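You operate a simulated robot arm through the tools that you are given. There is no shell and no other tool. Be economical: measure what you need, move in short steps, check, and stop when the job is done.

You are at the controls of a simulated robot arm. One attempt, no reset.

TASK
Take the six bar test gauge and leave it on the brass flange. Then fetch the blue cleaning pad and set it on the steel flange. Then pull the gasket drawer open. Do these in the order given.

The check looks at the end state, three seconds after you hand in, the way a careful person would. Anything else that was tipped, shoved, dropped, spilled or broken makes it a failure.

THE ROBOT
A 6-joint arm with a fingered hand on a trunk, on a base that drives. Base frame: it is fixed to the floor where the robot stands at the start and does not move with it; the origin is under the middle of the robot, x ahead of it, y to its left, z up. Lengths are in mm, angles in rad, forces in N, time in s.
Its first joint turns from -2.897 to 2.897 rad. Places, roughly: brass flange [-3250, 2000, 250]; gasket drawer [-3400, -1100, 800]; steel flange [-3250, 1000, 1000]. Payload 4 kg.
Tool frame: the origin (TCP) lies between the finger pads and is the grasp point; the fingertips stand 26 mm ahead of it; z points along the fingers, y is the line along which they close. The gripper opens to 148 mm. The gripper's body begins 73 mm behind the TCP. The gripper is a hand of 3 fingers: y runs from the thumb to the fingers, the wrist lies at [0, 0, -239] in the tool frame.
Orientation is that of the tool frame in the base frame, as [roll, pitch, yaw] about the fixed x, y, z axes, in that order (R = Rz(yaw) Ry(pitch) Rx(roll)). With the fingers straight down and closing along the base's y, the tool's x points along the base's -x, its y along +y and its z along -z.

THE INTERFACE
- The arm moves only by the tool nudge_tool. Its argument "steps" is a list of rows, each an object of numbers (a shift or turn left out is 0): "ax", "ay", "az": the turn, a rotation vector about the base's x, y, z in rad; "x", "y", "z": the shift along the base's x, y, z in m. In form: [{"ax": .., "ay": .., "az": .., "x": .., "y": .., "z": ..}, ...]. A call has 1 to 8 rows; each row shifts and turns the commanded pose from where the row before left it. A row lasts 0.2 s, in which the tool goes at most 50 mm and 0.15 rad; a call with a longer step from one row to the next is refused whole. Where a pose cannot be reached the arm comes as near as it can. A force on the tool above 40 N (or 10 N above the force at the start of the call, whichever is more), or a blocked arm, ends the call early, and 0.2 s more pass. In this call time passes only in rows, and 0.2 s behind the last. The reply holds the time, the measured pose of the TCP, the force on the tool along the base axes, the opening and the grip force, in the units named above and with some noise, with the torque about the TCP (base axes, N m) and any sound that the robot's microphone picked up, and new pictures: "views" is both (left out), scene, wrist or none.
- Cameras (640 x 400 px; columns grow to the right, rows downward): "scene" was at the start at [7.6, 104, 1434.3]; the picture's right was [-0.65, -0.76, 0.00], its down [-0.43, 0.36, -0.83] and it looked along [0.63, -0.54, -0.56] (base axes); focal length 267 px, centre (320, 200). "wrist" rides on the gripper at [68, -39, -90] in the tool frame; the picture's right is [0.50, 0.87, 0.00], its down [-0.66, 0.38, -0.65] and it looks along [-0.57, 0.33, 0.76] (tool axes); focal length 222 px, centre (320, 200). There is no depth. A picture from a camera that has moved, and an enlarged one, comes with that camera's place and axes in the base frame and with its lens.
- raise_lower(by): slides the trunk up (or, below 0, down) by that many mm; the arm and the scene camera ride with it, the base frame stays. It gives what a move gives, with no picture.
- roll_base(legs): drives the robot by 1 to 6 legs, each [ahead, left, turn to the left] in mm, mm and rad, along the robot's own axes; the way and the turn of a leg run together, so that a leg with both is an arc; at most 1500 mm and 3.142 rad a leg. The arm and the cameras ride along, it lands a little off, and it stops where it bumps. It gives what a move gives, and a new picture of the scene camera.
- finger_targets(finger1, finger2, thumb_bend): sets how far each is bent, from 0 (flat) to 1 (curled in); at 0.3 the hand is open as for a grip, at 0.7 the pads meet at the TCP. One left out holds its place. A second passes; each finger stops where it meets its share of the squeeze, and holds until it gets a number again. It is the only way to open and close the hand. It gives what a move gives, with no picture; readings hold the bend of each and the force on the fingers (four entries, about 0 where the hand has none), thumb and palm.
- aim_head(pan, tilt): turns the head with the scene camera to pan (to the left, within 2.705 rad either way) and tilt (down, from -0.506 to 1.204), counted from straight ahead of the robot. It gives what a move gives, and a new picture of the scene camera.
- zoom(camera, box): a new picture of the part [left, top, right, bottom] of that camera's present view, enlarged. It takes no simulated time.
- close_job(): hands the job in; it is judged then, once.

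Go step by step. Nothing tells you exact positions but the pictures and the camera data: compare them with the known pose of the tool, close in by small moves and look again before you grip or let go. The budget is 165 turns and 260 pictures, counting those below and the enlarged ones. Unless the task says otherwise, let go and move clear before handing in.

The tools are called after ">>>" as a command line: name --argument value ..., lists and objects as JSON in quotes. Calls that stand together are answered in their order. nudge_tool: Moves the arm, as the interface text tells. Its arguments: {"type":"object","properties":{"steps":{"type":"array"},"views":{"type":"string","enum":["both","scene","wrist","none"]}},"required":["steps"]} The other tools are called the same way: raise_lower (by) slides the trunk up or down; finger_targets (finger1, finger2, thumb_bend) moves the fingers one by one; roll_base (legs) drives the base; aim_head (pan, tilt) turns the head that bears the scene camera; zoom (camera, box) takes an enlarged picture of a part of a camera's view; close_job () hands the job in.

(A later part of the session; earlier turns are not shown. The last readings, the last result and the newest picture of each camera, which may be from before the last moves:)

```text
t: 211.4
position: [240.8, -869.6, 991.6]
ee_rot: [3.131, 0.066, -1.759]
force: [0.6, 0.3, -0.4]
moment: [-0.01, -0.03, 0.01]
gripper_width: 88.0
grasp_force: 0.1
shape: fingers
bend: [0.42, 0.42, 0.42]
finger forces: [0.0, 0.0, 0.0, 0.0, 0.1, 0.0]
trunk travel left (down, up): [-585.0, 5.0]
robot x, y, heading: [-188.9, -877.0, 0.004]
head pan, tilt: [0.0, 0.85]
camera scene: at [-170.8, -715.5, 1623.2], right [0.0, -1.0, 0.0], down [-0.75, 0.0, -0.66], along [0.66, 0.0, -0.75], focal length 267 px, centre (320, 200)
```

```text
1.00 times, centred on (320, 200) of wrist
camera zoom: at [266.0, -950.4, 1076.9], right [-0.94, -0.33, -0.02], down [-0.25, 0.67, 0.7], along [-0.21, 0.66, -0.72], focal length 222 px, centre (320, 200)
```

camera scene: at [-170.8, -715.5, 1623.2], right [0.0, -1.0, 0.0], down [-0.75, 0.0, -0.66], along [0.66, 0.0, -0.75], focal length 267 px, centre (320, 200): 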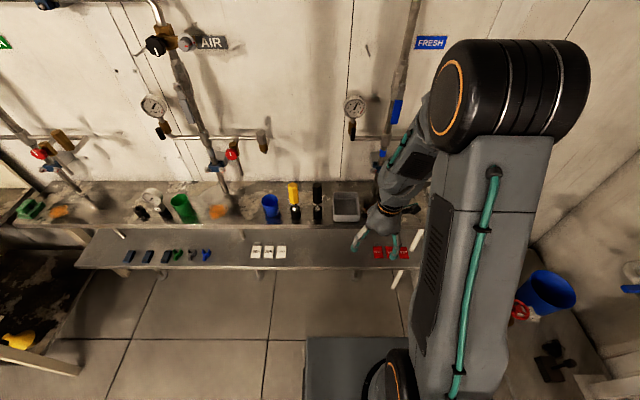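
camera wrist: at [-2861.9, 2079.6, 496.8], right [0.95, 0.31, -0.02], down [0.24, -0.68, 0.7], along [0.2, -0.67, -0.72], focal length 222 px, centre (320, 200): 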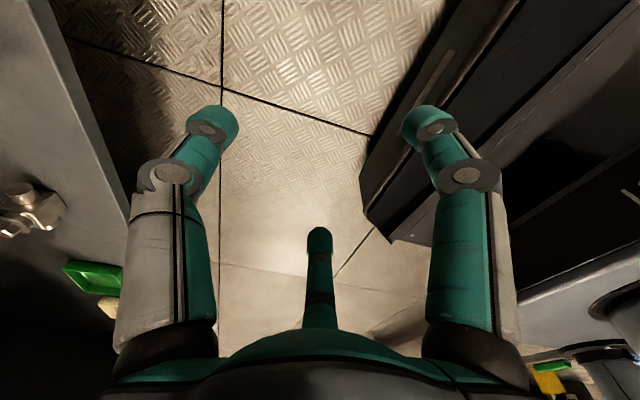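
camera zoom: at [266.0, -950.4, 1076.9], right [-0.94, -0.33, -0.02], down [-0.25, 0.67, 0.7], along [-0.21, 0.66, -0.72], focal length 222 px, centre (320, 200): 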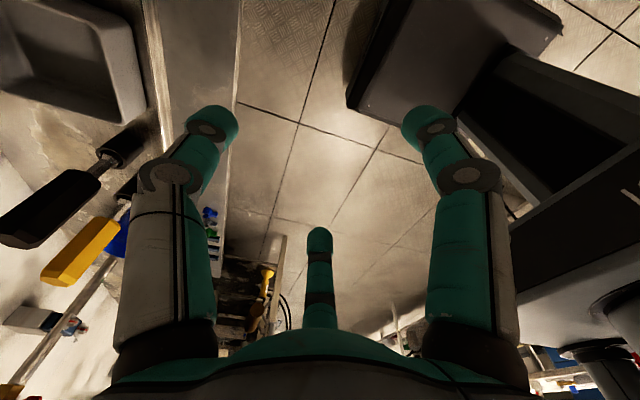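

The arm blocks the view of the pad. I swing the hand left a bit to see it.

>>> nudge_tool --steps '[{"y": 0.045}, {"y": 0.045}, {"y": 0.045}, {"y": 0.045}, {"y": 0.045}, {"y": 0.045}]' --views "scene"

>>> zoom --camera "scene" --box '[320, 150, 480, 250]'

```text
t: 212.8
position: [240.5, -596.1, 990.1]
ee_rot: [3.124, 0.069, -1.761]
force: [0.4, 0.2, 0.0]
moment: [0.0, 0.06, -0.03]
gripper_width: 88.2
grasp_force: 0.0
shape: fingers
bend: [0.42, 0.42, 0.42]
finger forces: [0.0, 0.0, 0.1, 0.0, 0.0, 0.0]
trunk travel left (down, up): [-585.0, 5.0]
robot x, y, heading: [-188.6, -876.5, 0.004]
head pan, tilt: [0.0, 0.85]
camera scene: at [-170.8, -715.1, 1623.1], right [0.0, -1.0, 0.0], down [-0.75, 0.0, -0.66], along [0.66, 0.0, -0.75], focal length 267 px, centre (320, 200)
```

scene: 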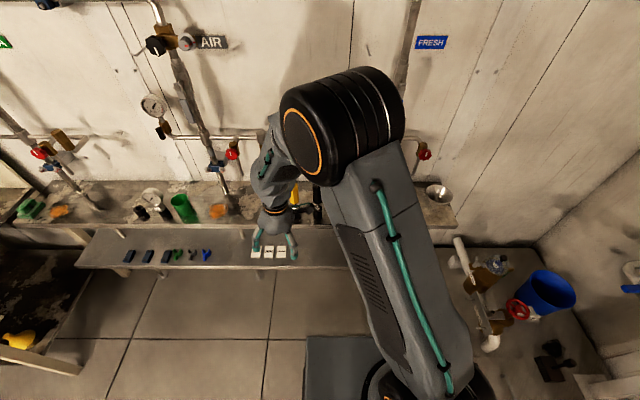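

```text
4.00 times, centred on (400, 200) of scene
camera zoom: at [-170.8, -715.1, 1623.1], right [0.0, -1.0, 0.0], down [-0.75, 0.0, -0.66], along [0.66, 0.0, -0.75], focal length 1069 px, centre (0, 200)
```

zoom: 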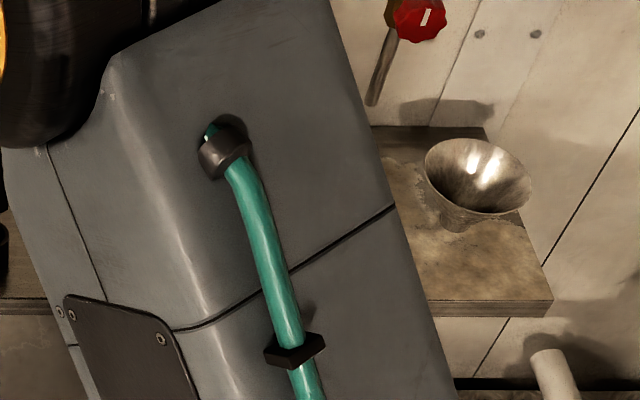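

I bring the hand back and rotate it so the wrist camera faces the pad.

>>> nudge_tool --steps '[{"y": -0.04, "az": -0.15}, {"y": -0.04, "az": -0.15}, {"y": -0.04, "az": -0.15}, {"y": -0.04, "az": -0.15}, {"y": -0.04, "az": -0.15}, {"y": -0.04, "az": -0.15}, {"y": -0.04, "az": -0.15}, {"az": -0.15}]' --views "none"

>>> nudge_tool --steps '[{"az": -0.15, "x": 0.02}, {"az": -0.1, "x": 0.02}]' --views "wrist"

```text
t: 214.6
position: [235.6, -884.7, 985.3]
ee_rot: [3.097, 0.078, -2.963]
force: [-0.1, 0.6, 0.3]
moment: [-0.03, -0.04, 0.01]
gripper_width: 88.2
grasp_force: 0.0
shape: fingers
bend: [0.42, 0.42, 0.42]
finger forces: [0.1, 0.0, 0.0, 0.0, 0.1, 0.1]
out of reach, approached as far as the arm can: row 7, 8
trunk travel left (down, up): [-585.0, 5.0]
robot x, y, heading: [-184.7, -877.8, 0.002]
head pan, tilt: [0.0, 0.85]
```

```text
t: 215.2
position: [272.6, -892.9, 979.1]
ee_rot: [3.079, 0.068, 3.075]
force: [0.2, -0.6, -0.6]
moment: [0.0, -0.01, -0.01]
gripper_width: 88.0
grasp_force: 0.1
shape: fingers
bend: [0.42, 0.42, 0.42]
finger forces: [0.0, 0.0, 0.0, 0.0, 0.0, 0.0]
out of reach, approached as far as the arm can: row 1, 2
trunk travel left (down, up): [-585.0, 5.0]
robot x, y, heading: [-189.1, -878.7, 0.004]
head pan, tilt: [0.0, 0.85]
camera wrist: at [196.7, -932.8, 1062.8], right [-0.44, 0.9, 0.02], down [0.63, 0.29, 0.72], along [0.64, 0.33, -0.69], focal length 222 px, centre (320, 200)
```

wrist: 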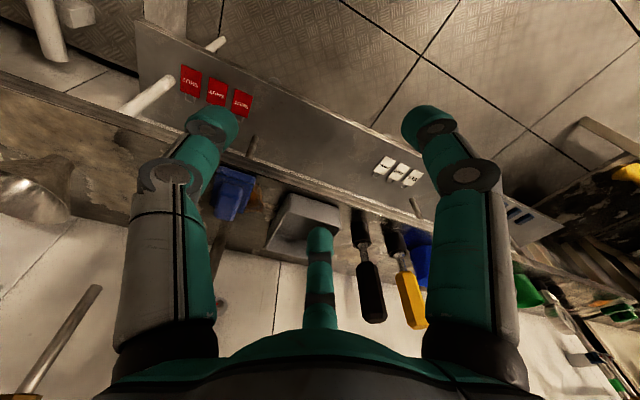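

>>> zoom --camera "wrist" --box '[180, 130, 340, 230]'

```text
4.00 times, centred on (260, 180) of wrist
camera zoom: at [196.7, -932.8, 1062.8], right [-0.44, 0.9, 0.02], down [0.63, 0.29, 0.72], along [0.64, 0.33, -0.69], focal length 888 px, centre (560, 280)
```

zoom: 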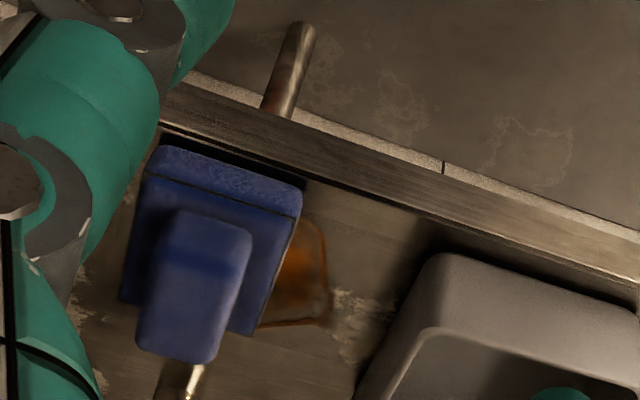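

The pad is a slab with a grip block whose long axis runs along x, at about (463, -944), grip top ≈ 840. I'd like the thumb on the near end with fingers on the long sides, so I'll try rotating further the same way.

>>> nudge_tool --steps '[{"az": -0.15, "x": 0.01}, {"az": -0.15, "x": 0.01}, {"az": -0.15, "x": 0.01}, {"az": -0.15}, {"az": -0.15}, {"az": -0.15}, {"az": -0.15}, {"az": -0.15}]' --views "both"

```text
t: 217.0
position: [289.7, -913.7, 964.7]
ee_rot: [3.01, -0.001, 1.881]
force: [0.5, -0.6, -0.2]
moment: [-0.03, -0.03, 0.03]
gripper_width: 88.0
grasp_force: 0.1
shape: fingers
bend: [0.42, 0.42, 0.42]
finger forces: [0.0, 0.1, 0.1, 0.1, 0.0, 0.0]
out of reach, approached as far as the arm can: row 3, 4, 5, 7, 8
trunk travel left (down, up): [-585.0, 5.0]
robot x, y, heading: [-188.5, -879.4, 0.002]
head pan, tilt: [0.0, 0.85]
camera scene: at [-170.8, -715.3, 1623.1], right [0.0, -1.0, 0.0], down [-0.75, 0.0, -0.66], along [0.66, 0.0, -0.75], focal length 267 px, centre (320, 200)
camera wrist: at [221.4, -864.7, 1049.2], right [0.67, 0.74, 0.12], down [0.47, -0.54, 0.7], along [0.58, -0.41, -0.71], focal length 222 px, centre (320, 200)
```

scene: 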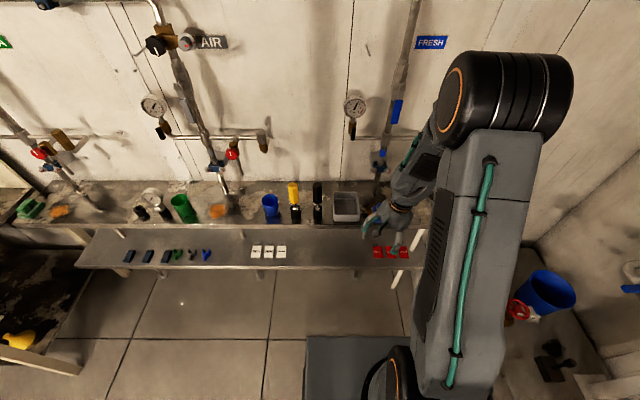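
wrist: 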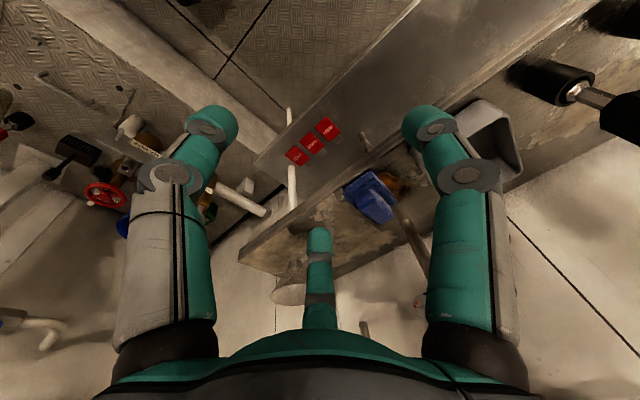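

The rotation worked. Zooming on the pad for its orientation and position, then straightening the tool while moving over it.

>>> zoom --camera "wrist" --box '[320, 150, 448, 230]'

>>> nudge_tool --steps '[{"ay": 0.12, "x": 0.03}, {"az": -0.15, "x": 0.03}, {"az": -0.05, "x": 0.03, "y": -0.01}]' --views "both"

```text
5.00 times, centred on (384, 190) of wrist
camera zoom: at [221.4, -864.7, 1049.2], right [0.67, 0.74, 0.12], down [0.47, -0.54, 0.7], along [0.58, -0.41, -0.71], focal length 1111 px, centre (0, 250)
```

zoom: 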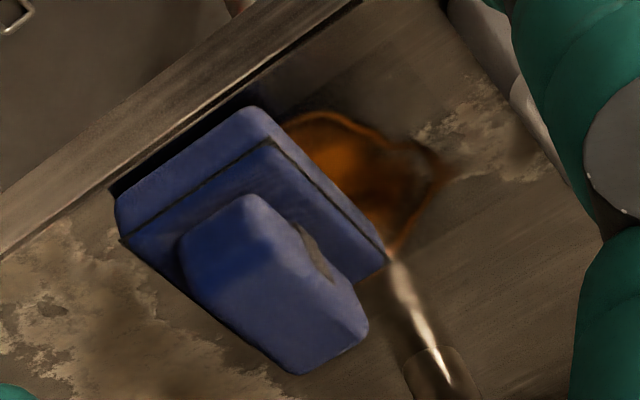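

```text
t: 217.8
position: [380.1, -929.6, 965.9]
ee_rot: [3.124, -0.068, 1.684]
force: [-0.4, 0.1, -0.5]
moment: [0.04, 0.0, -0.04]
gripper_width: 88.1
grasp_force: 0.0
shape: fingers
bend: [0.42, 0.42, 0.42]
finger forces: [0.0, 0.0, 0.0, 0.0, 0.0, 0.0]
out of reach, approached as far as the arm can: row 1, 3
trunk travel left (down, up): [-585.0, 5.0]
robot x, y, heading: [-187.4, -876.8, 0.002]
head pan, tilt: [0.0, 0.85]
camera scene: at [-171.0, -716.0, 1623.2], right [0.0, -1.0, 0.0], down [-0.75, 0.0, -0.66], along [0.66, 0.0, -0.75], focal length 267 px, centre (320, 200)
camera wrist: at [333.3, -873.2, 1060.0], right [0.8, 0.59, 0.05], down [0.44, -0.65, 0.62], along [0.4, -0.47, -0.79], focal length 222 px, centre (320, 200)
```

scene: 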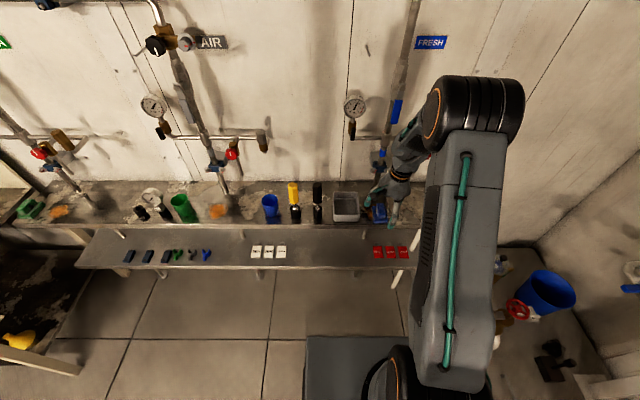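
wrist: 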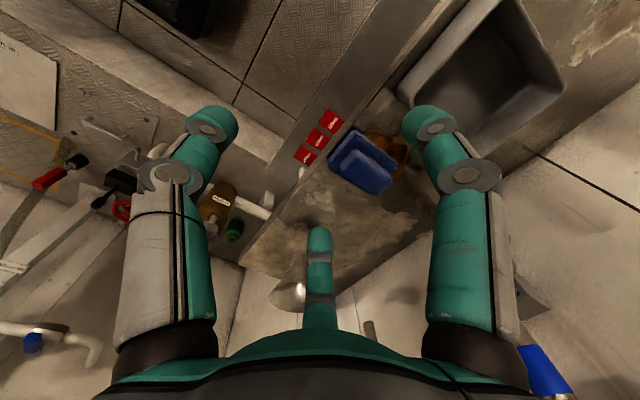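

The grip's top centre triangulates to (471, -945, 828). I move over it, correct tilt, and descend to 865 for a check.

>>> nudge_tool --steps '[{"x": 0.03, "y": -0.005, "ax": -0.07}, {"x": 0.03, "y": -0.005, "az": 0.03}, {"x": 0.03, "y": -0.005}, {"z": -0.035}, {"z": -0.035}, {"z": -0.03}]' --views "wrist"

>>> zoom --camera "wrist" --box '[160, 80, 480, 280]'

```text
t: 219.2
position: [451.3, -966.2, 854.9]
ee_rot: [3.118, -0.045, 1.725]
force: [-0.5, -0.2, 0.3]
moment: [-0.01, 0.0, 0.02]
gripper_width: 88.2
grasp_force: 0.0
shape: fingers
bend: [0.42, 0.42, 0.42]
finger forces: [0.0, 0.1, 0.0, 0.0, 0.0, 0.0]
out of reach, approached as far as the arm can: row 1, 3
trunk travel left (down, up): [-585.0, 5.0]
robot x, y, heading: [-187.9, -878.6, 0.004]
head pan, tilt: [0.0, 0.85]
camera wrist: at [400.5, -909.7, 947.0], right [0.78, 0.63, 0.04], down [0.46, -0.62, 0.63], along [0.42, -0.47, -0.77], focal length 222 px, centre (320, 200)
```

wrist: 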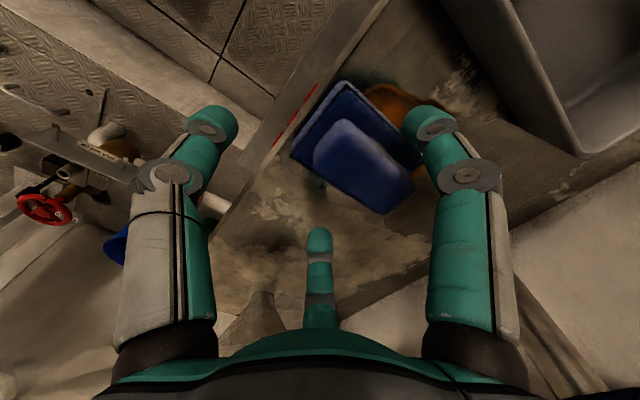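

```text
2.00 times, centred on (320, 180) of wrist
camera zoom: at [400.5, -909.7, 947.0], right [0.78, 0.63, 0.04], down [0.46, -0.62, 0.63], along [0.42, -0.47, -0.77], focal length 444 px, centre (320, 240)
```

zoom: 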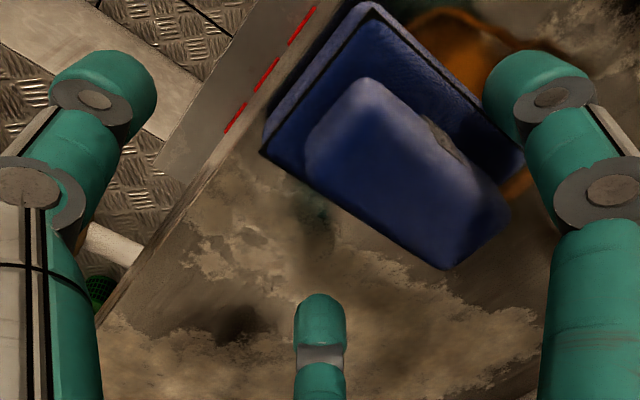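

The arm drifted 20 mm off on the way; I correct x and y by +19/+20 with a small lift first, and look again.

>>> nudge_tool --steps '[{"z": 0.015}, {"x": 0.019, "y": 0.02}]' --views "wrist"

>>> zoom --camera "scene" --box '[330, 150, 450, 225]'

```text
t: 219.8
position: [469.2, -947.9, 870.0]
ee_rot: [3.114, -0.045, 1.729]
force: [-0.1, -0.6, -0.1]
moment: [-0.01, -0.03, -0.01]
gripper_width: 88.2
grasp_force: 0.0
shape: fingers
bend: [0.42, 0.42, 0.42]
finger forces: [0.0, 0.0, 0.0, 0.0, 0.0, 0.0]
trunk travel left (down, up): [-585.0, 5.0]
robot x, y, heading: [-187.2, -875.9, 0.004]
head pan, tilt: [0.0, 0.85]
camera wrist: at [418.7, -892.0, 962.2], right [0.78, 0.63, 0.05], down [0.46, -0.62, 0.63], along [0.43, -0.47, -0.77], focal length 222 px, centre (320, 200)
```

wrist: 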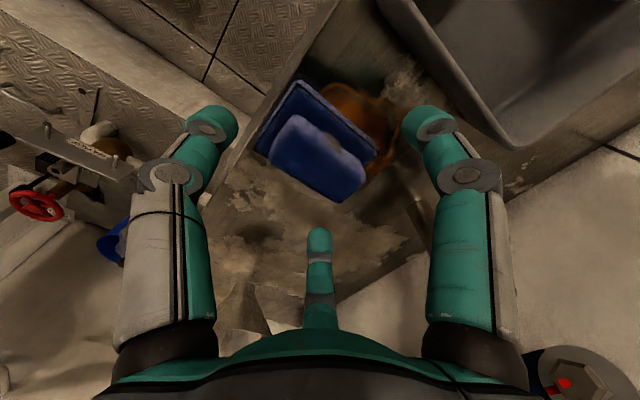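

```text
5.33 times, centred on (390, 188) of scene
camera zoom: at [-170.8, -715.7, 1623.1], right [0.0, -1.0, 0.0], down [-0.75, 0.0, -0.66], along [0.66, 0.0, -0.75], focal length 1425 px, centre (-53, 267)
```

zoom: 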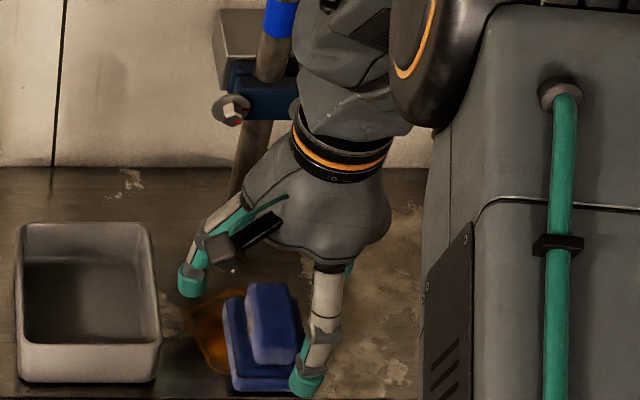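

Centred within a couple of mm. Descending over the grip.

>>> nudge_tool --steps '[{"z": -0.02}, {"z": -0.015}]' --views "wrist"

```text
t: 220.4
position: [470.1, -946.3, 835.8]
ee_rot: [3.118, -0.04, 1.727]
force: [0.1, 0.1, -0.3]
moment: [-0.01, 0.05, 0.0]
gripper_width: 88.1
grasp_force: 0.1
shape: fingers
bend: [0.42, 0.42, 0.42]
finger forces: [0.1, 0.1, 0.1, 0.0, 0.0, 0.1]
trunk travel left (down, up): [-585.0, 5.0]
robot x, y, heading: [-187.7, -873.9, 0.006]
head pan, tilt: [0.0, 0.85]
camera wrist: at [420.0, -890.4, 927.6], right [0.78, 0.63, 0.04], down [0.46, -0.62, 0.64], along [0.42, -0.48, -0.77], focal length 222 px, centre (320, 200)
```

wrist: 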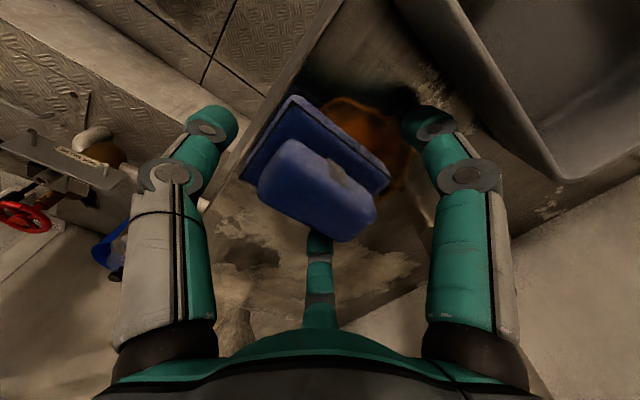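

>>> nudge_tool --steps '[{"z": -0.006}, {"z": -0.006}]' --views "none"

>>> finger_targets --finger1 0.52 --finger2 0.52 --thumb_bend 0.48

>>> zoom --camera "wrist" --box '[160, 80, 480, 280]'

```text
t: 221.0
position: [475.0, -946.5, 833.3]
ee_rot: [3.103, -0.035, 1.728]
force: [-3.0, 1.4, 22.7]
moment: [-1.08, -0.68, -0.12]
gripper_width: 88.3
grasp_force: 11.3
shape: fingers
bend: [0.42, 0.42, 0.42]
finger forces: [0.1, 22.7, 0.1, 0.1, 0.1, 0.0]
trunk travel left (down, up): [-585.0, 5.0]
robot x, y, heading: [-186.5, -876.3, 0.008]
head pan, tilt: [0.0, 0.85]
stopped in row 2: the force on the tool passed its limit (the readings are from after the stop); the commanded pose is now the measured one
```

```text
t: 221.9
position: [477.0, -948.7, 833.5]
ee_rot: [3.097, -0.036, 1.727]
force: [-0.2, -3.4, 21.0]
moment: [-0.94, -0.42, -0.11]
gripper_width: 65.4
grasp_force: 10.6
shape: fingers
bend: [0.52, 0.46, 0.47]
finger forces: [0.0, 18.3, 0.0, 0.1, 2.8, 0.0]
trunk travel left (down, up): [-585.0, 5.0]
robot x, y, heading: [-194.9, -879.3, 0.007]
head pan, tilt: [0.0, 0.85]
stopped: the force on the tool passed its limit (the readings are from after the stop); the commanded pose is now the measured one
```

```text
2.00 times, centred on (320, 180) of wrist
camera zoom: at [424.6, -892.2, 924.9], right [0.78, 0.63, 0.06], down [0.45, -0.62, 0.65], along [0.44, -0.48, -0.76], focal length 444 px, centre (320, 240)
```

zoom: 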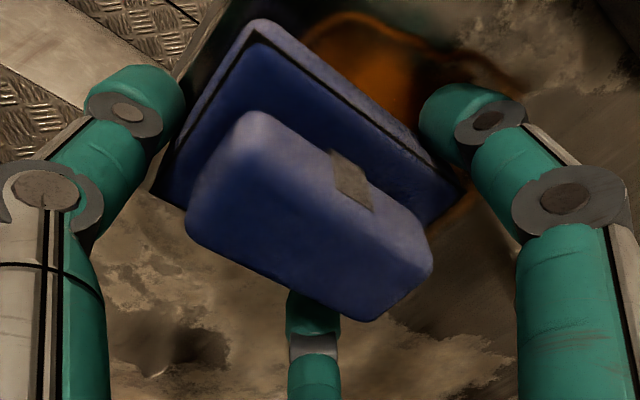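

Finger 2 presses on the slab. I lift a few mm to relieve it, then close on the grip.

>>> nudge_tool --steps '[{"z": 0.005}]' --views "none"

>>> zoom --camera "wrist" --box '[160, 80, 480, 280]'

```text
t: 222.3
position: [474.0, -947.9, 834.6]
ee_rot: [3.106, -0.039, 1.727]
force: [0.7, -1.9, 3.2]
moment: [-0.18, -0.13, -0.02]
gripper_width: 62.9
grasp_force: 2.2
shape: fingers
bend: [0.52, 0.5, 0.48]
finger forces: [0.1, 3.8, 0.0, 0.1, 0.3, 0.1]
trunk travel left (down, up): [-585.0, 5.0]
robot x, y, heading: [-188.4, -878.8, -0.002]
head pan, tilt: [0.0, 0.85]
```

```text
2.00 times, centred on (320, 180) of wrist
camera zoom: at [423.0, -891.6, 926.5], right [0.78, 0.63, 0.05], down [0.46, -0.62, 0.64], along [0.43, -0.48, -0.77], focal length 444 px, centre (320, 240)
```

zoom: 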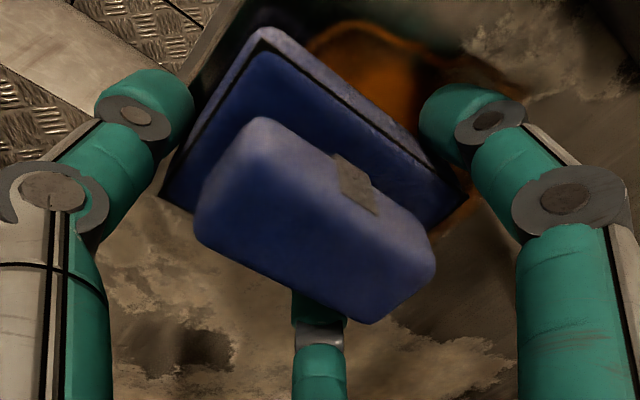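

>>> finger_targets --finger1 0.57 --finger2 0.57 --thumb_bend 0.53

>>> finger_targets --finger1 0.62 --finger2 0.62 --thumb_bend 0.56

>>> zoom --camera "wrist" --box '[160, 80, 480, 280]'

```text
t: 223.3
position: [475.0, -947.3, 836.8]
ee_rot: [3.105, -0.036, 1.728]
force: [1.0, 0.1, 0.3]
moment: [-0.03, -0.01, 0.01]
gripper_width: 54.9
grasp_force: 3.1
shape: fingers
bend: [0.53, 0.53, 0.52]
finger forces: [2.7, 2.3, 0.0, 0.1, 1.9, 0.0]
trunk travel left (down, up): [-585.0, 5.0]
robot x, y, heading: [-189.6, -878.7, 0.005]
head pan, tilt: [0.0, 0.85]
```

```text
t: 224.3
position: [476.7, -949.2, 835.5]
ee_rot: [3.104, -0.037, 1.728]
force: [-0.5, -0.4, 0.0]
moment: [0.0, 0.02, 0.01]
gripper_width: 52.9
grasp_force: 8.8
shape: fingers
bend: [0.53, 0.54, 0.53]
finger forces: [6.8, 5.9, 0.1, 0.0, 5.2, 0.0]
trunk travel left (down, up): [-585.0, 5.0]
robot x, y, heading: [-186.5, -874.8, 0.009]
head pan, tilt: [0.0, 0.85]
```

```text
2.00 times, centred on (320, 180) of wrist
camera zoom: at [423.9, -891.8, 927.5], right [0.78, 0.63, 0.05], down [0.46, -0.62, 0.64], along [0.43, -0.48, -0.77], focal length 444 px, centre (320, 240)
```

zoom: 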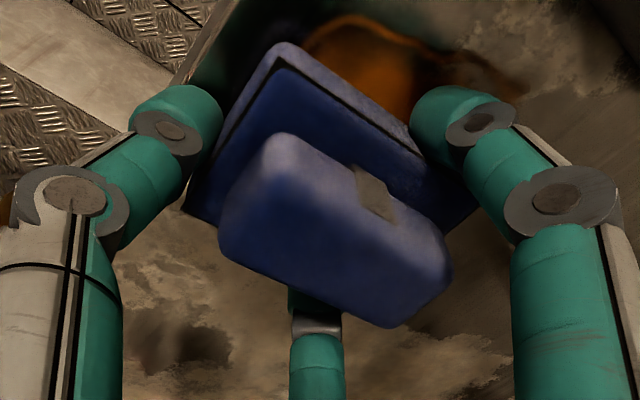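

All three fingers bear on it. Squeeze a bit more and lift to test.

>>> finger_targets --finger1 0.68 --finger2 0.68 --thumb_bend 0.62

>>> nudge_tool --steps '[{"z": 0.015}, {"z": 0.02}, {"z": 0.02}]' --views "both"

>>> zoom --camera "scene" --box '[330, 150, 450, 225]'

```text
t: 225.3
position: [475.5, -948.3, 835.6]
ee_rot: [3.105, -0.037, 1.728]
force: [0.0, 0.0, -0.9]
moment: [-0.01, 0.03, 0.01]
gripper_width: 51.4
grasp_force: 13.4
shape: fingers
bend: [0.53, 0.55, 0.56]
finger forces: [9.2, 7.9, 0.1, 0.1, 9.4, 0.1]
trunk travel left (down, up): [-585.0, 5.0]
robot x, y, heading: [-191.6, -875.0, 0.006]
head pan, tilt: [0.0, 0.85]
```

```text
t: 226.1
position: [475.6, -949.2, 890.2]
ee_rot: [3.099, -0.046, 1.735]
force: [-0.7, 0.1, -0.5]
moment: [-0.01, -0.01, 0.05]
gripper_width: 51.2
grasp_force: 13.4
shape: fingers
bend: [0.53, 0.55, 0.56]
finger forces: [9.2, 7.9, 0.0, 0.0, 9.4, 0.0]
trunk travel left (down, up): [-585.0, 5.0]
robot x, y, heading: [-189.9, -875.6, 0.005]
head pan, tilt: [0.0, 0.85]
camera scene: at [-170.8, -715.5, 1623.1], right [0.0, -1.0, 0.0], down [-0.75, 0.0, -0.66], along [0.66, 0.0, -0.75], focal length 267 px, centre (320, 200)
camera wrist: at [423.1, -893.6, 981.8], right [0.77, 0.63, 0.06], down [0.46, -0.62, 0.64], along [0.44, -0.47, -0.77], focal length 222 px, centre (320, 200)
```

scene: 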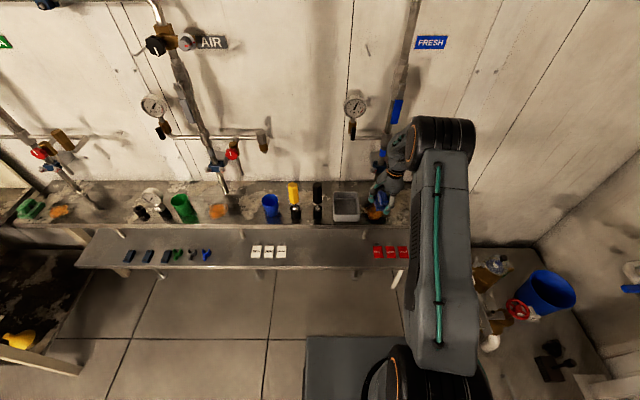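
wrist: 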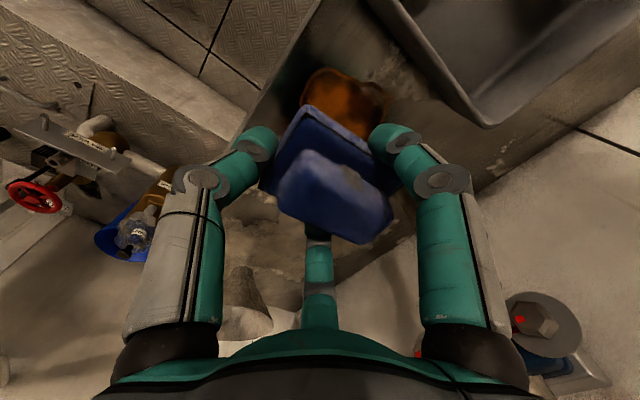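

```text
5.33 times, centred on (390, 188) of scene
camera zoom: at [-170.8, -715.5, 1623.1], right [0.0, -1.0, 0.0], down [-0.75, 0.0, -0.66], along [0.66, 0.0, -0.75], focal length 1425 px, centre (-53, 267)
```

zoom: 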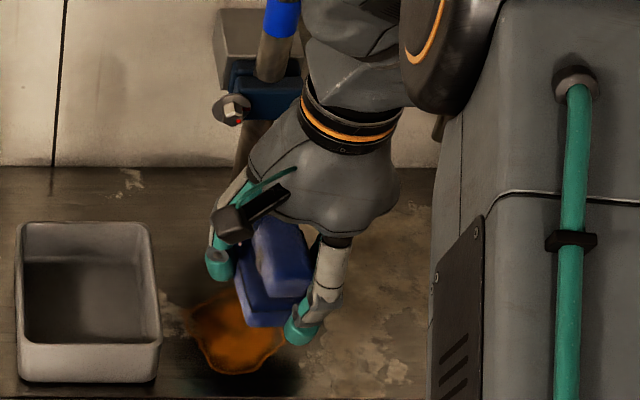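

The pad is in hand. I lift a little more and back away from the bench, then retrace the route.

>>> nudge_tool --steps '[{"z": 0.03}, {"z": 0.03}]' --views "none"

>>> roll_base --legs '[[-600, 0, 0], [-50, -120, 0]]'

>>> zoom --camera "wrist" --box '[0, 0, 640, 400]'

```text
t: 226.7
position: [462.0, -959.8, 944.2]
ee_rot: [3.097, -0.047, 1.734]
force: [0.4, -1.1, -0.7]
moment: [0.03, -0.01, -0.05]
gripper_width: 51.3
grasp_force: 13.4
shape: fingers
bend: [0.53, 0.55, 0.56]
finger forces: [9.2, 7.9, 0.0, 0.0, 9.4, 0.0]
out of reach, approached as far as the arm can: row 1, 2
trunk travel left (down, up): [-585.0, 5.0]
robot x, y, heading: [-188.5, -877.5, 0.006]
head pan, tilt: [0.0, 0.85]
```

```text
t: 231.0
position: [-190.0, -1081.5, 943.6]
ee_rot: [3.096, -0.045, 1.738]
force: [0.0, -0.3, -1.1]
moment: [0.0, -0.01, -0.02]
gripper_width: 51.2
grasp_force: 13.5
shape: fingers
bend: [0.53, 0.55, 0.56]
finger forces: [9.3, 7.9, 0.0, 0.1, 9.4, 0.0]
trunk travel left (down, up): [-585.0, 5.0]
robot x, y, heading: [-839.8, -996.6, 0.007]
head pan, tilt: [0.0, 0.85]
camera scene: at [-824.3, -837.7, 1623.2], right [0.0, -1.0, 0.0], down [-0.75, 0.0, -0.66], along [0.66, 0.0, -0.75], focal length 267 px, centre (320, 200)
```

scene: 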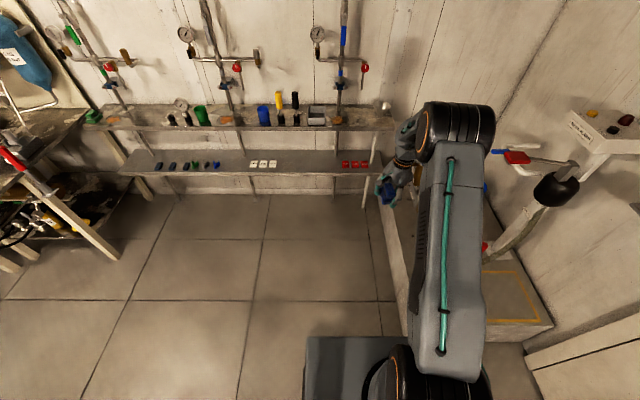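

```text
1.00 times, centred on (320, 200) of wrist
camera zoom: at [-242.9, -1026.3, 1034.4], right [0.77, 0.63, 0.06], down [0.46, -0.62, 0.64], along [0.44, -0.47, -0.77], focal length 222 px, centre (320, 200)
```

zoom: 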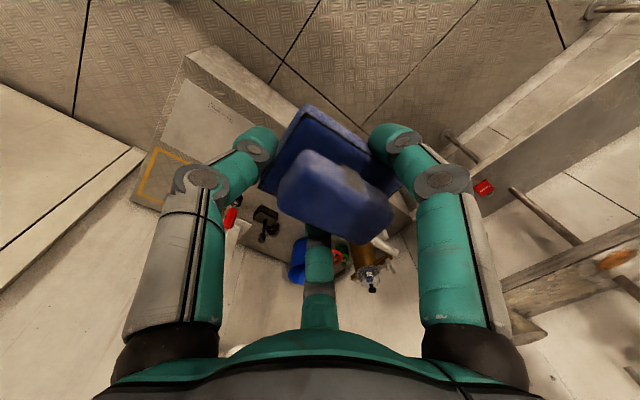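

I tuck the arm in, then turn right (via south, away from the partition) to face west and retrace the route.

>>> nudge_tool --steps '[{"x": -0.045, "y": 0.01}, {"x": -0.045, "y": 0.01}, {"x": -0.045, "y": 0.01}, {"x": -0.045, "y": 0.01}]' --views "none"

>>> roll_base --legs '[[-60, 0, 0], [0, 0, -1.57], [0, 0, -1.57]]'

>>> zoom --camera "wrist" --box '[0, 0, 640, 400]'

```text
t: 232.0
position: [-369.6, -1042.5, 942.5]
ee_rot: [3.096, -0.048, 1.735]
force: [-0.6, -0.9, -0.6]
moment: [-0.01, 0.0, -0.01]
gripper_width: 51.0
grasp_force: 13.4
shape: fingers
bend: [0.53, 0.55, 0.56]
finger forces: [9.1, 7.9, 0.1, 0.1, 9.3, 0.1]
trunk travel left (down, up): [-585.0, 5.0]
robot x, y, heading: [-841.1, -998.4, 0.001]
head pan, tilt: [0.0, 0.85]
```

```text
t: 240.6
position: [-1373.8, -952.8, 943.3]
ee_rot: [3.094, -0.05, -1.408]
force: [0.1, -0.2, -0.2]
moment: [0.0, 0.01, -0.01]
gripper_width: 49.9
grasp_force: 13.1
shape: fingers
bend: [0.53, 0.55, 0.56]
finger forces: [8.8, 8.0, 0.0, 0.0, 8.1, 0.0]
trunk travel left (down, up): [-585.0, 5.0]
robot x, y, heading: [-902.0, -998.3, -3.135]
head pan, tilt: [0.0, 0.85]
camera scene: at [-919.6, -1160.0, 1623.1], right [0.0, 1.0, 0.0], down [0.75, 0.0, -0.66], along [-0.66, 0.0, -0.75], focal length 267 px, centre (320, 200)
```

scene: 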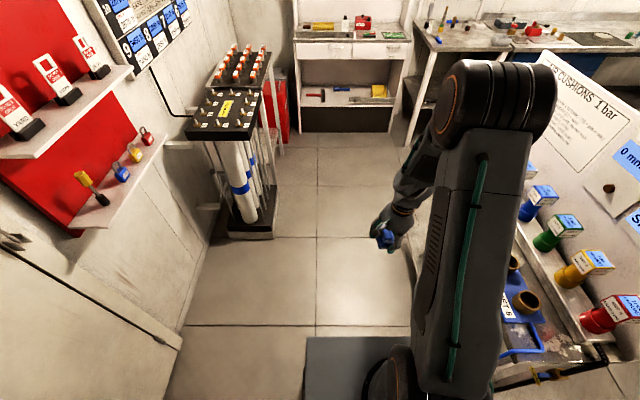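

```text
1.00 times, centred on (320, 200) of wrist
camera zoom: at [-1320.8, -1008.7, 1034.5], right [-0.77, -0.63, 0.07], down [-0.45, 0.62, 0.64], along [-0.44, 0.46, -0.77], focal length 222 px, centre (320, 200)
```

zoom: 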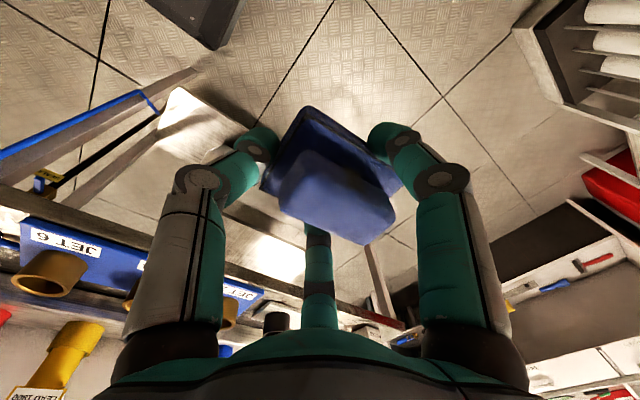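

I raise the hand higher for later bench clearance and drive west, then north up the aisle.

>>> nudge_tool --steps '[{"z": 0.04}, {"z": 0.04}, {"z": 0.04}, {"z": 0.03}]' --views "none"

>>> roll_base --legs '[[700, 70, 0], [700, 0, 0], [0, 0, -1.57], [0, 210, 0], [1100, 0, 0], [900, 0, 0]]'

>>> aim_head --pan 1.2 --tilt 0.8

```text
t: 241.6
position: [-1373.3, -954.5, 1091.1]
ee_rot: [3.093, -0.053, -1.407]
force: [-0.5, -0.1, -1.4]
moment: [0.02, -0.05, -0.03]
gripper_width: 50.1
grasp_force: 13.0
shape: fingers
bend: [0.53, 0.55, 0.56]
finger forces: [8.8, 7.9, 0.0, 0.0, 8.2, 0.1]
trunk travel left (down, up): [-585.0, 5.0]
robot x, y, heading: [-904.6, -1000.9, -3.137]
head pan, tilt: [0.0, 0.85]
```

```text
t: 263.4
position: [-2452.1, 1368.0, 1090.5]
ee_rot: [3.092, -0.051, -2.984]
force: [0.7, 0.4, -0.2]
moment: [-0.05, 0.0, 0.03]
gripper_width: 49.6
grasp_force: 12.9
shape: fingers
bend: [0.53, 0.55, 0.57]
finger forces: [8.7, 7.9, 0.0, 0.0, 7.9, 0.0]
trunk travel left (down, up): [-585.0, 5.0]
robot x, y, heading: [-2500.5, 894.3, 1.562]
head pan, tilt: [0.0, 0.85]
camera scene: at [-2660.0, 917.4, 1623.1], right [1.0, -0.01, 0.0], down [0.0, -0.75, -0.66], along [0.0, 0.66, -0.75], focal length 267 px, centre (320, 200)
```

scene: 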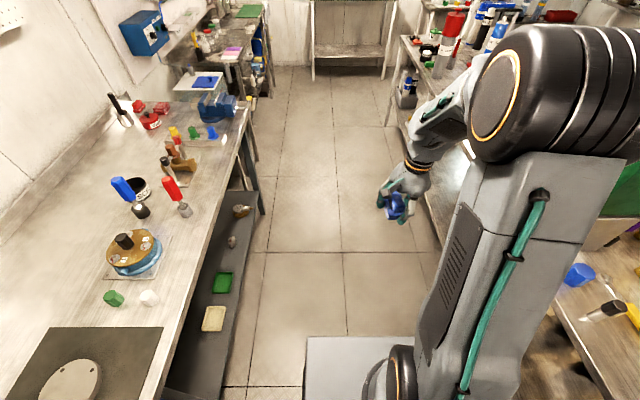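

```text
t: 264.8
position: [-2451.6, 1369.7, 1090.2]
ee_rot: [3.092, -0.052, -2.985]
force: [0.4, -1.2, -1.1]
moment: [-0.03, -0.01, 0.0]
gripper_width: 49.6
grasp_force: 12.1
shape: fingers
bend: [0.53, 0.55, 0.57]
finger forces: [8.6, 7.9, 0.1, 0.0, 7.8, 0.1]
trunk travel left (down, up): [-585.0, 5.0]
robot x, y, heading: [-2499.4, 899.8, 1.568]
head pan, tilt: [1.201, 0.799]
camera scene: at [-2735.5, 868.7, 1627.1], right [0.37, 0.93, 0.0], down [0.67, -0.26, -0.7], along [-0.65, 0.26, -0.72], focal length 267 px, centre (320, 200)
```

scene: 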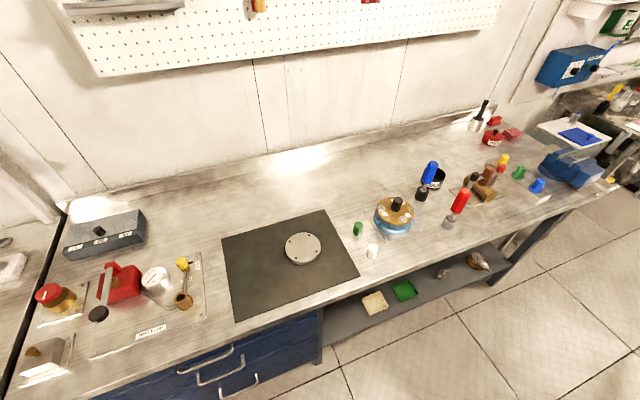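

The steel flange centre is at about (-3198, 996). I turn west and approach.

>>> roll_base --legs '[[50, 0, 0], [0, 0, 1.572], [85, 0, 0]]'

>>> aim_head --pan 0.0 --tilt 0.8

>>> zoom --camera "wrist" --box '[0, 0, 640, 400]'

```text
t: 270.3
position: [-3056.1, 989.8, 1089.8]
ee_rot: [3.093, -0.053, -1.399]
force: [0.4, -0.8, -0.3]
moment: [-0.02, 0.0, 0.0]
gripper_width: 48.8
grasp_force: 12.3
shape: fingers
bend: [0.53, 0.56, 0.57]
finger forces: [8.6, 7.9, 0.0, 0.0, 7.6, 0.0]
trunk travel left (down, up): [-585.0, 5.0]
robot x, y, heading: [-2582.2, 949.5, -3.133]
head pan, tilt: [1.201, 0.799]
camera scene: at [-2551.8, 712.3, 1627.1], right [-0.94, 0.35, 0.0], down [0.25, 0.67, -0.7], along [-0.25, -0.65, -0.72], focal length 267 px, centre (320, 200)
```

scene: 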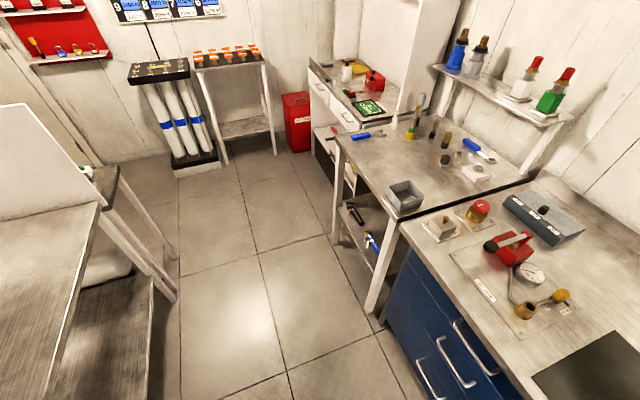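

```text
t: 271.7
position: [-3055.7, 989.5, 1090.6]
ee_rot: [3.093, -0.052, -1.4]
force: [-0.2, 0.4, -0.7]
moment: [0.01, 0.0, -0.02]
gripper_width: 49.0
grasp_force: 12.0
shape: fingers
bend: [0.53, 0.56, 0.57]
finger forces: [8.6, 8.0, 0.0, 0.0, 7.5, 0.0]
trunk travel left (down, up): [-585.0, 5.0]
robot x, y, heading: [-2577.8, 947.1, -3.13]
head pan, tilt: [0.0, 0.799]
camera scene: at [-2602.9, 787.0, 1627.1], right [-0.01, 1.0, 0.0], down [0.72, 0.01, -0.7], along [-0.7, -0.01, -0.72], focal length 267 px, centre (320, 200)
```

scene: 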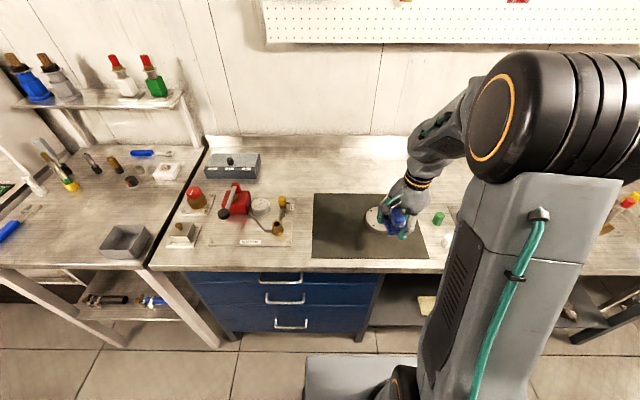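

```text
1.00 times, centred on (320, 200) of wrist
camera zoom: at [-3002.2, 934.8, 1183.1], right [-0.77, -0.64, 0.07], down [-0.46, 0.62, 0.64], along [-0.45, 0.46, -0.77], focal length 222 px, centre (320, 200)
```

zoom: 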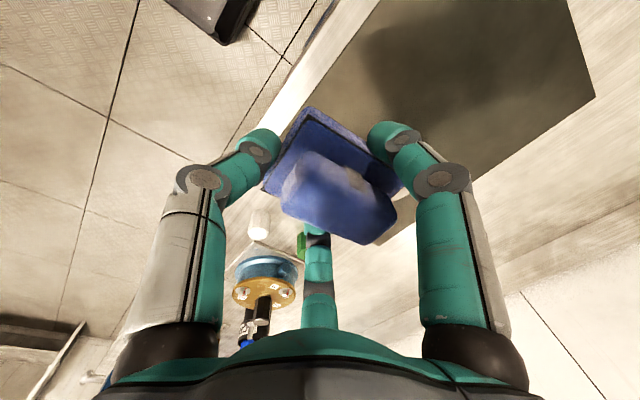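

Moving over the flange, then descending partway to check.

>>> nudge_tool --steps '[{"x": -0.036, "y": 0.001}, {"x": -0.036, "y": 0.002}, {"x": -0.035, "y": 0.002}, {"x": -0.035, "y": 0.001}, {"z": -0.03}, {"z": -0.03}]' --views "both"

>>> zoom --camera "scene" --box '[330, 150, 490, 250]'

```text
t: 273.1
position: [-3176.6, 1026.6, 1007.7]
ee_rot: [3.093, -0.052, -1.4]
force: [-0.8, -0.8, -0.3]
moment: [0.02, 0.05, -0.01]
gripper_width: 49.0
grasp_force: 12.1
shape: fingers
bend: [0.53, 0.56, 0.57]
finger forces: [8.5, 8.0, 0.1, 0.0, 7.6, 0.0]
out of reach, approached as far as the arm can: row 1, 2, 3, 4
trunk travel left (down, up): [-585.0, 5.0]
robot x, y, heading: [-2583.8, 949.2, -3.136]
head pan, tilt: [0.0, 0.799]
camera scene: at [-2603.1, 787.0, 1627.2], right [-0.01, 1.0, 0.0], down [0.72, 0.01, -0.7], along [-0.7, -0.01, -0.72], focal length 267 px, centre (320, 200)
camera wrist: at [-3122.3, 971.4, 1099.3], right [-0.77, -0.64, 0.07], down [-0.46, 0.62, 0.64], along [-0.45, 0.46, -0.77], focal length 222 px, centre (320, 200)
```

scene: 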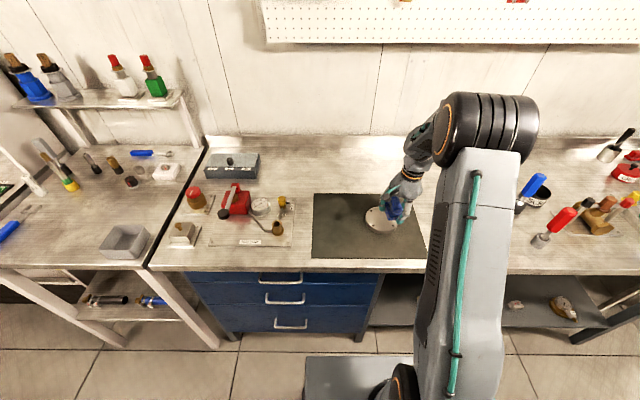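
wrist: 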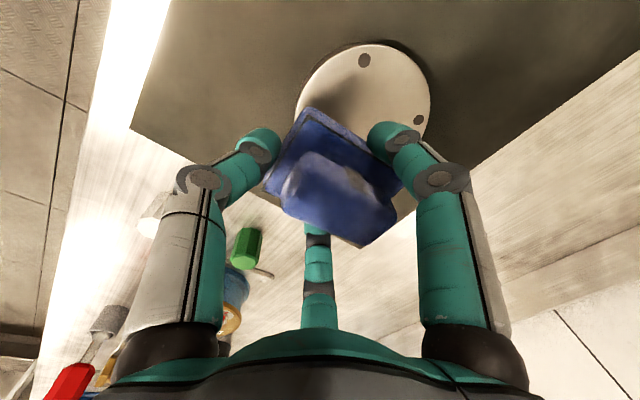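

```text
4.00 times, centred on (410, 200) of scene
camera zoom: at [-2603.1, 787.0, 1627.2], right [-0.01, 1.0, 0.0], down [0.72, 0.01, -0.7], along [-0.7, -0.01, -0.72], focal length 1069 px, centre (-40, 200)
```

zoom: 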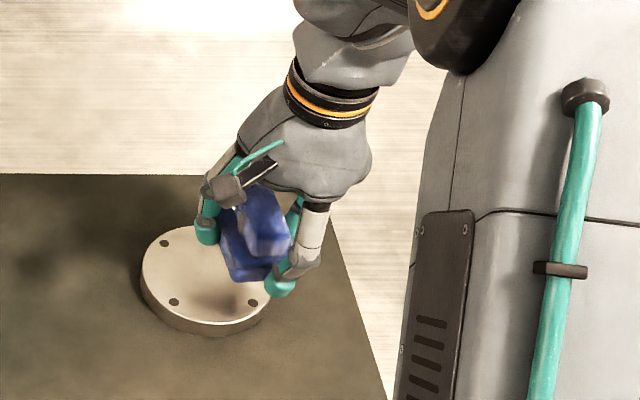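

I correct by (-19, -40) mm to centre over the flange, then lower.

>>> nudge_tool --steps '[{"x": -0.01, "y": -0.02}, {"x": -0.009, "y": -0.02}, {"z": -0.01}]' --views "both"

>>> zoom --camera "scene" --box '[330, 150, 490, 250]'

```text
t: 273.9
position: [-3188.7, 996.2, 991.5]
ee_rot: [3.087, -0.058, -1.393]
force: [-0.2, -0.4, -0.5]
moment: [-0.02, -0.01, -0.01]
gripper_width: 48.7
grasp_force: 12.0
shape: fingers
bend: [0.53, 0.56, 0.57]
finger forces: [8.6, 7.9, 0.0, 0.0, 7.6, 0.1]
out of reach, approached as far as the arm can: row 2
trunk travel left (down, up): [-585.0, 5.0]
robot x, y, heading: [-2583.0, 946.0, -3.134]
head pan, tilt: [0.0, 0.799]
camera scene: at [-2602.9, 787.1, 1627.1], right [-0.01, 1.0, 0.0], down [0.72, 0.01, -0.7], along [-0.7, -0.01, -0.72], focal length 267 px, centre (320, 200)
camera wrist: at [-3133.7, 941.4, 1083.9], right [-0.76, -0.64, 0.07], down [-0.46, 0.62, 0.63], along [-0.45, 0.45, -0.77], focal length 222 px, centre (320, 200)
```

scene: 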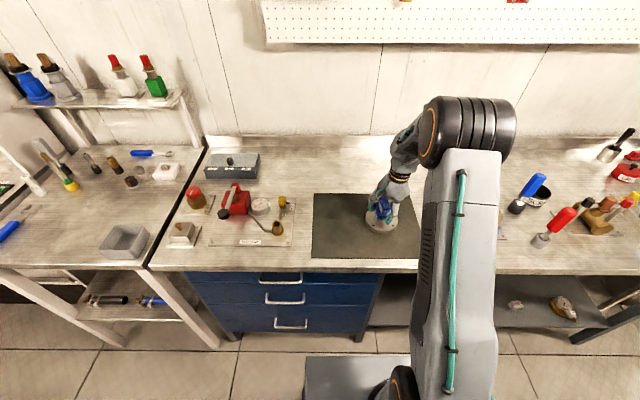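
wrist: 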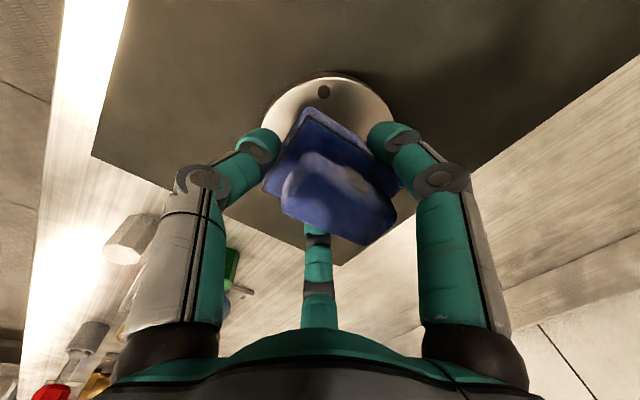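

```text
4.00 times, centred on (410, 200) of scene
camera zoom: at [-2602.9, 787.1, 1627.1], right [-0.01, 1.0, 0.0], down [0.72, 0.01, -0.7], along [-0.7, -0.01, -0.72], focal length 1069 px, centre (-40, 200)
```

zoom: 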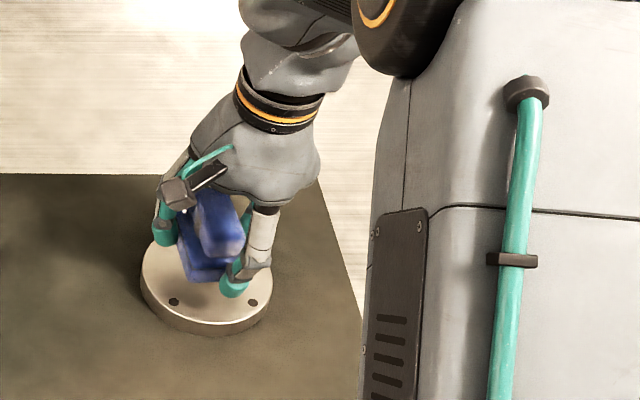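

Almost centred; small correction and lower slowly until contact.

>>> nudge_tool --steps '[{"x": -0.006, "y": -0.008}, {"z": -0.006}]' --views "none"

>>> nudge_tool --steps '[{"z": -0.005}, {"z": -0.005}]' --views "none"

>>> zoom --camera "scene" --box '[340, 180, 436, 240]'

```text
t: 274.5
position: [-3189.5, 992.1, 982.2]
ee_rot: [3.089, -0.056, -1.396]
force: [-0.4, 0.4, -0.6]
moment: [0.03, -0.04, 0.0]
gripper_width: 48.7
grasp_force: 12.2
shape: fingers
bend: [0.53, 0.56, 0.57]
finger forces: [8.5, 8.0, 0.1, 0.0, 7.6, 0.0]
out of reach, approached as far as the arm can: row 1
trunk travel left (down, up): [-585.0, 5.0]
robot x, y, heading: [-2582.6, 944.3, -3.136]
head pan, tilt: [0.0, 0.799]
```

```text
t: 275.1
position: [-3189.9, 991.9, 974.5]
ee_rot: [3.091, -0.054, -1.398]
force: [0.2, 0.0, 0.4]
moment: [-0.01, 0.0, -0.02]
gripper_width: 48.7
grasp_force: 11.8
shape: fingers
bend: [0.53, 0.56, 0.57]
finger forces: [8.6, 7.9, 0.1, 0.0, 7.5, 0.0]
trunk travel left (down, up): [-585.0, 5.0]
robot x, y, heading: [-2582.0, 948.6, -3.133]
head pan, tilt: [0.0, 0.799]
```

```text
6.67 times, centred on (388, 210) of scene
camera zoom: at [-2603.0, 787.1, 1627.1], right [-0.01, 1.0, 0.0], down [0.72, 0.01, -0.7], along [-0.7, -0.01, -0.72], focal length 1781 px, centre (-133, 133)
```

zoom: 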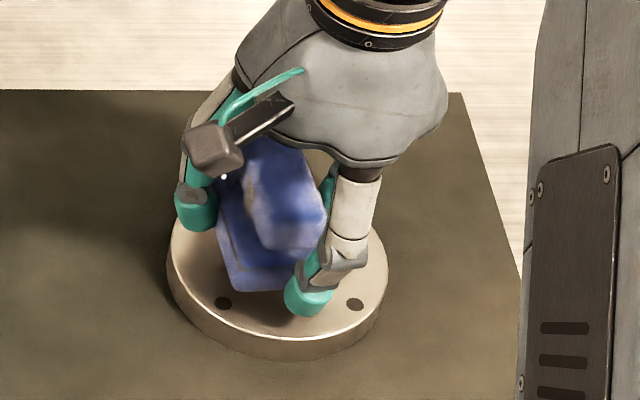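

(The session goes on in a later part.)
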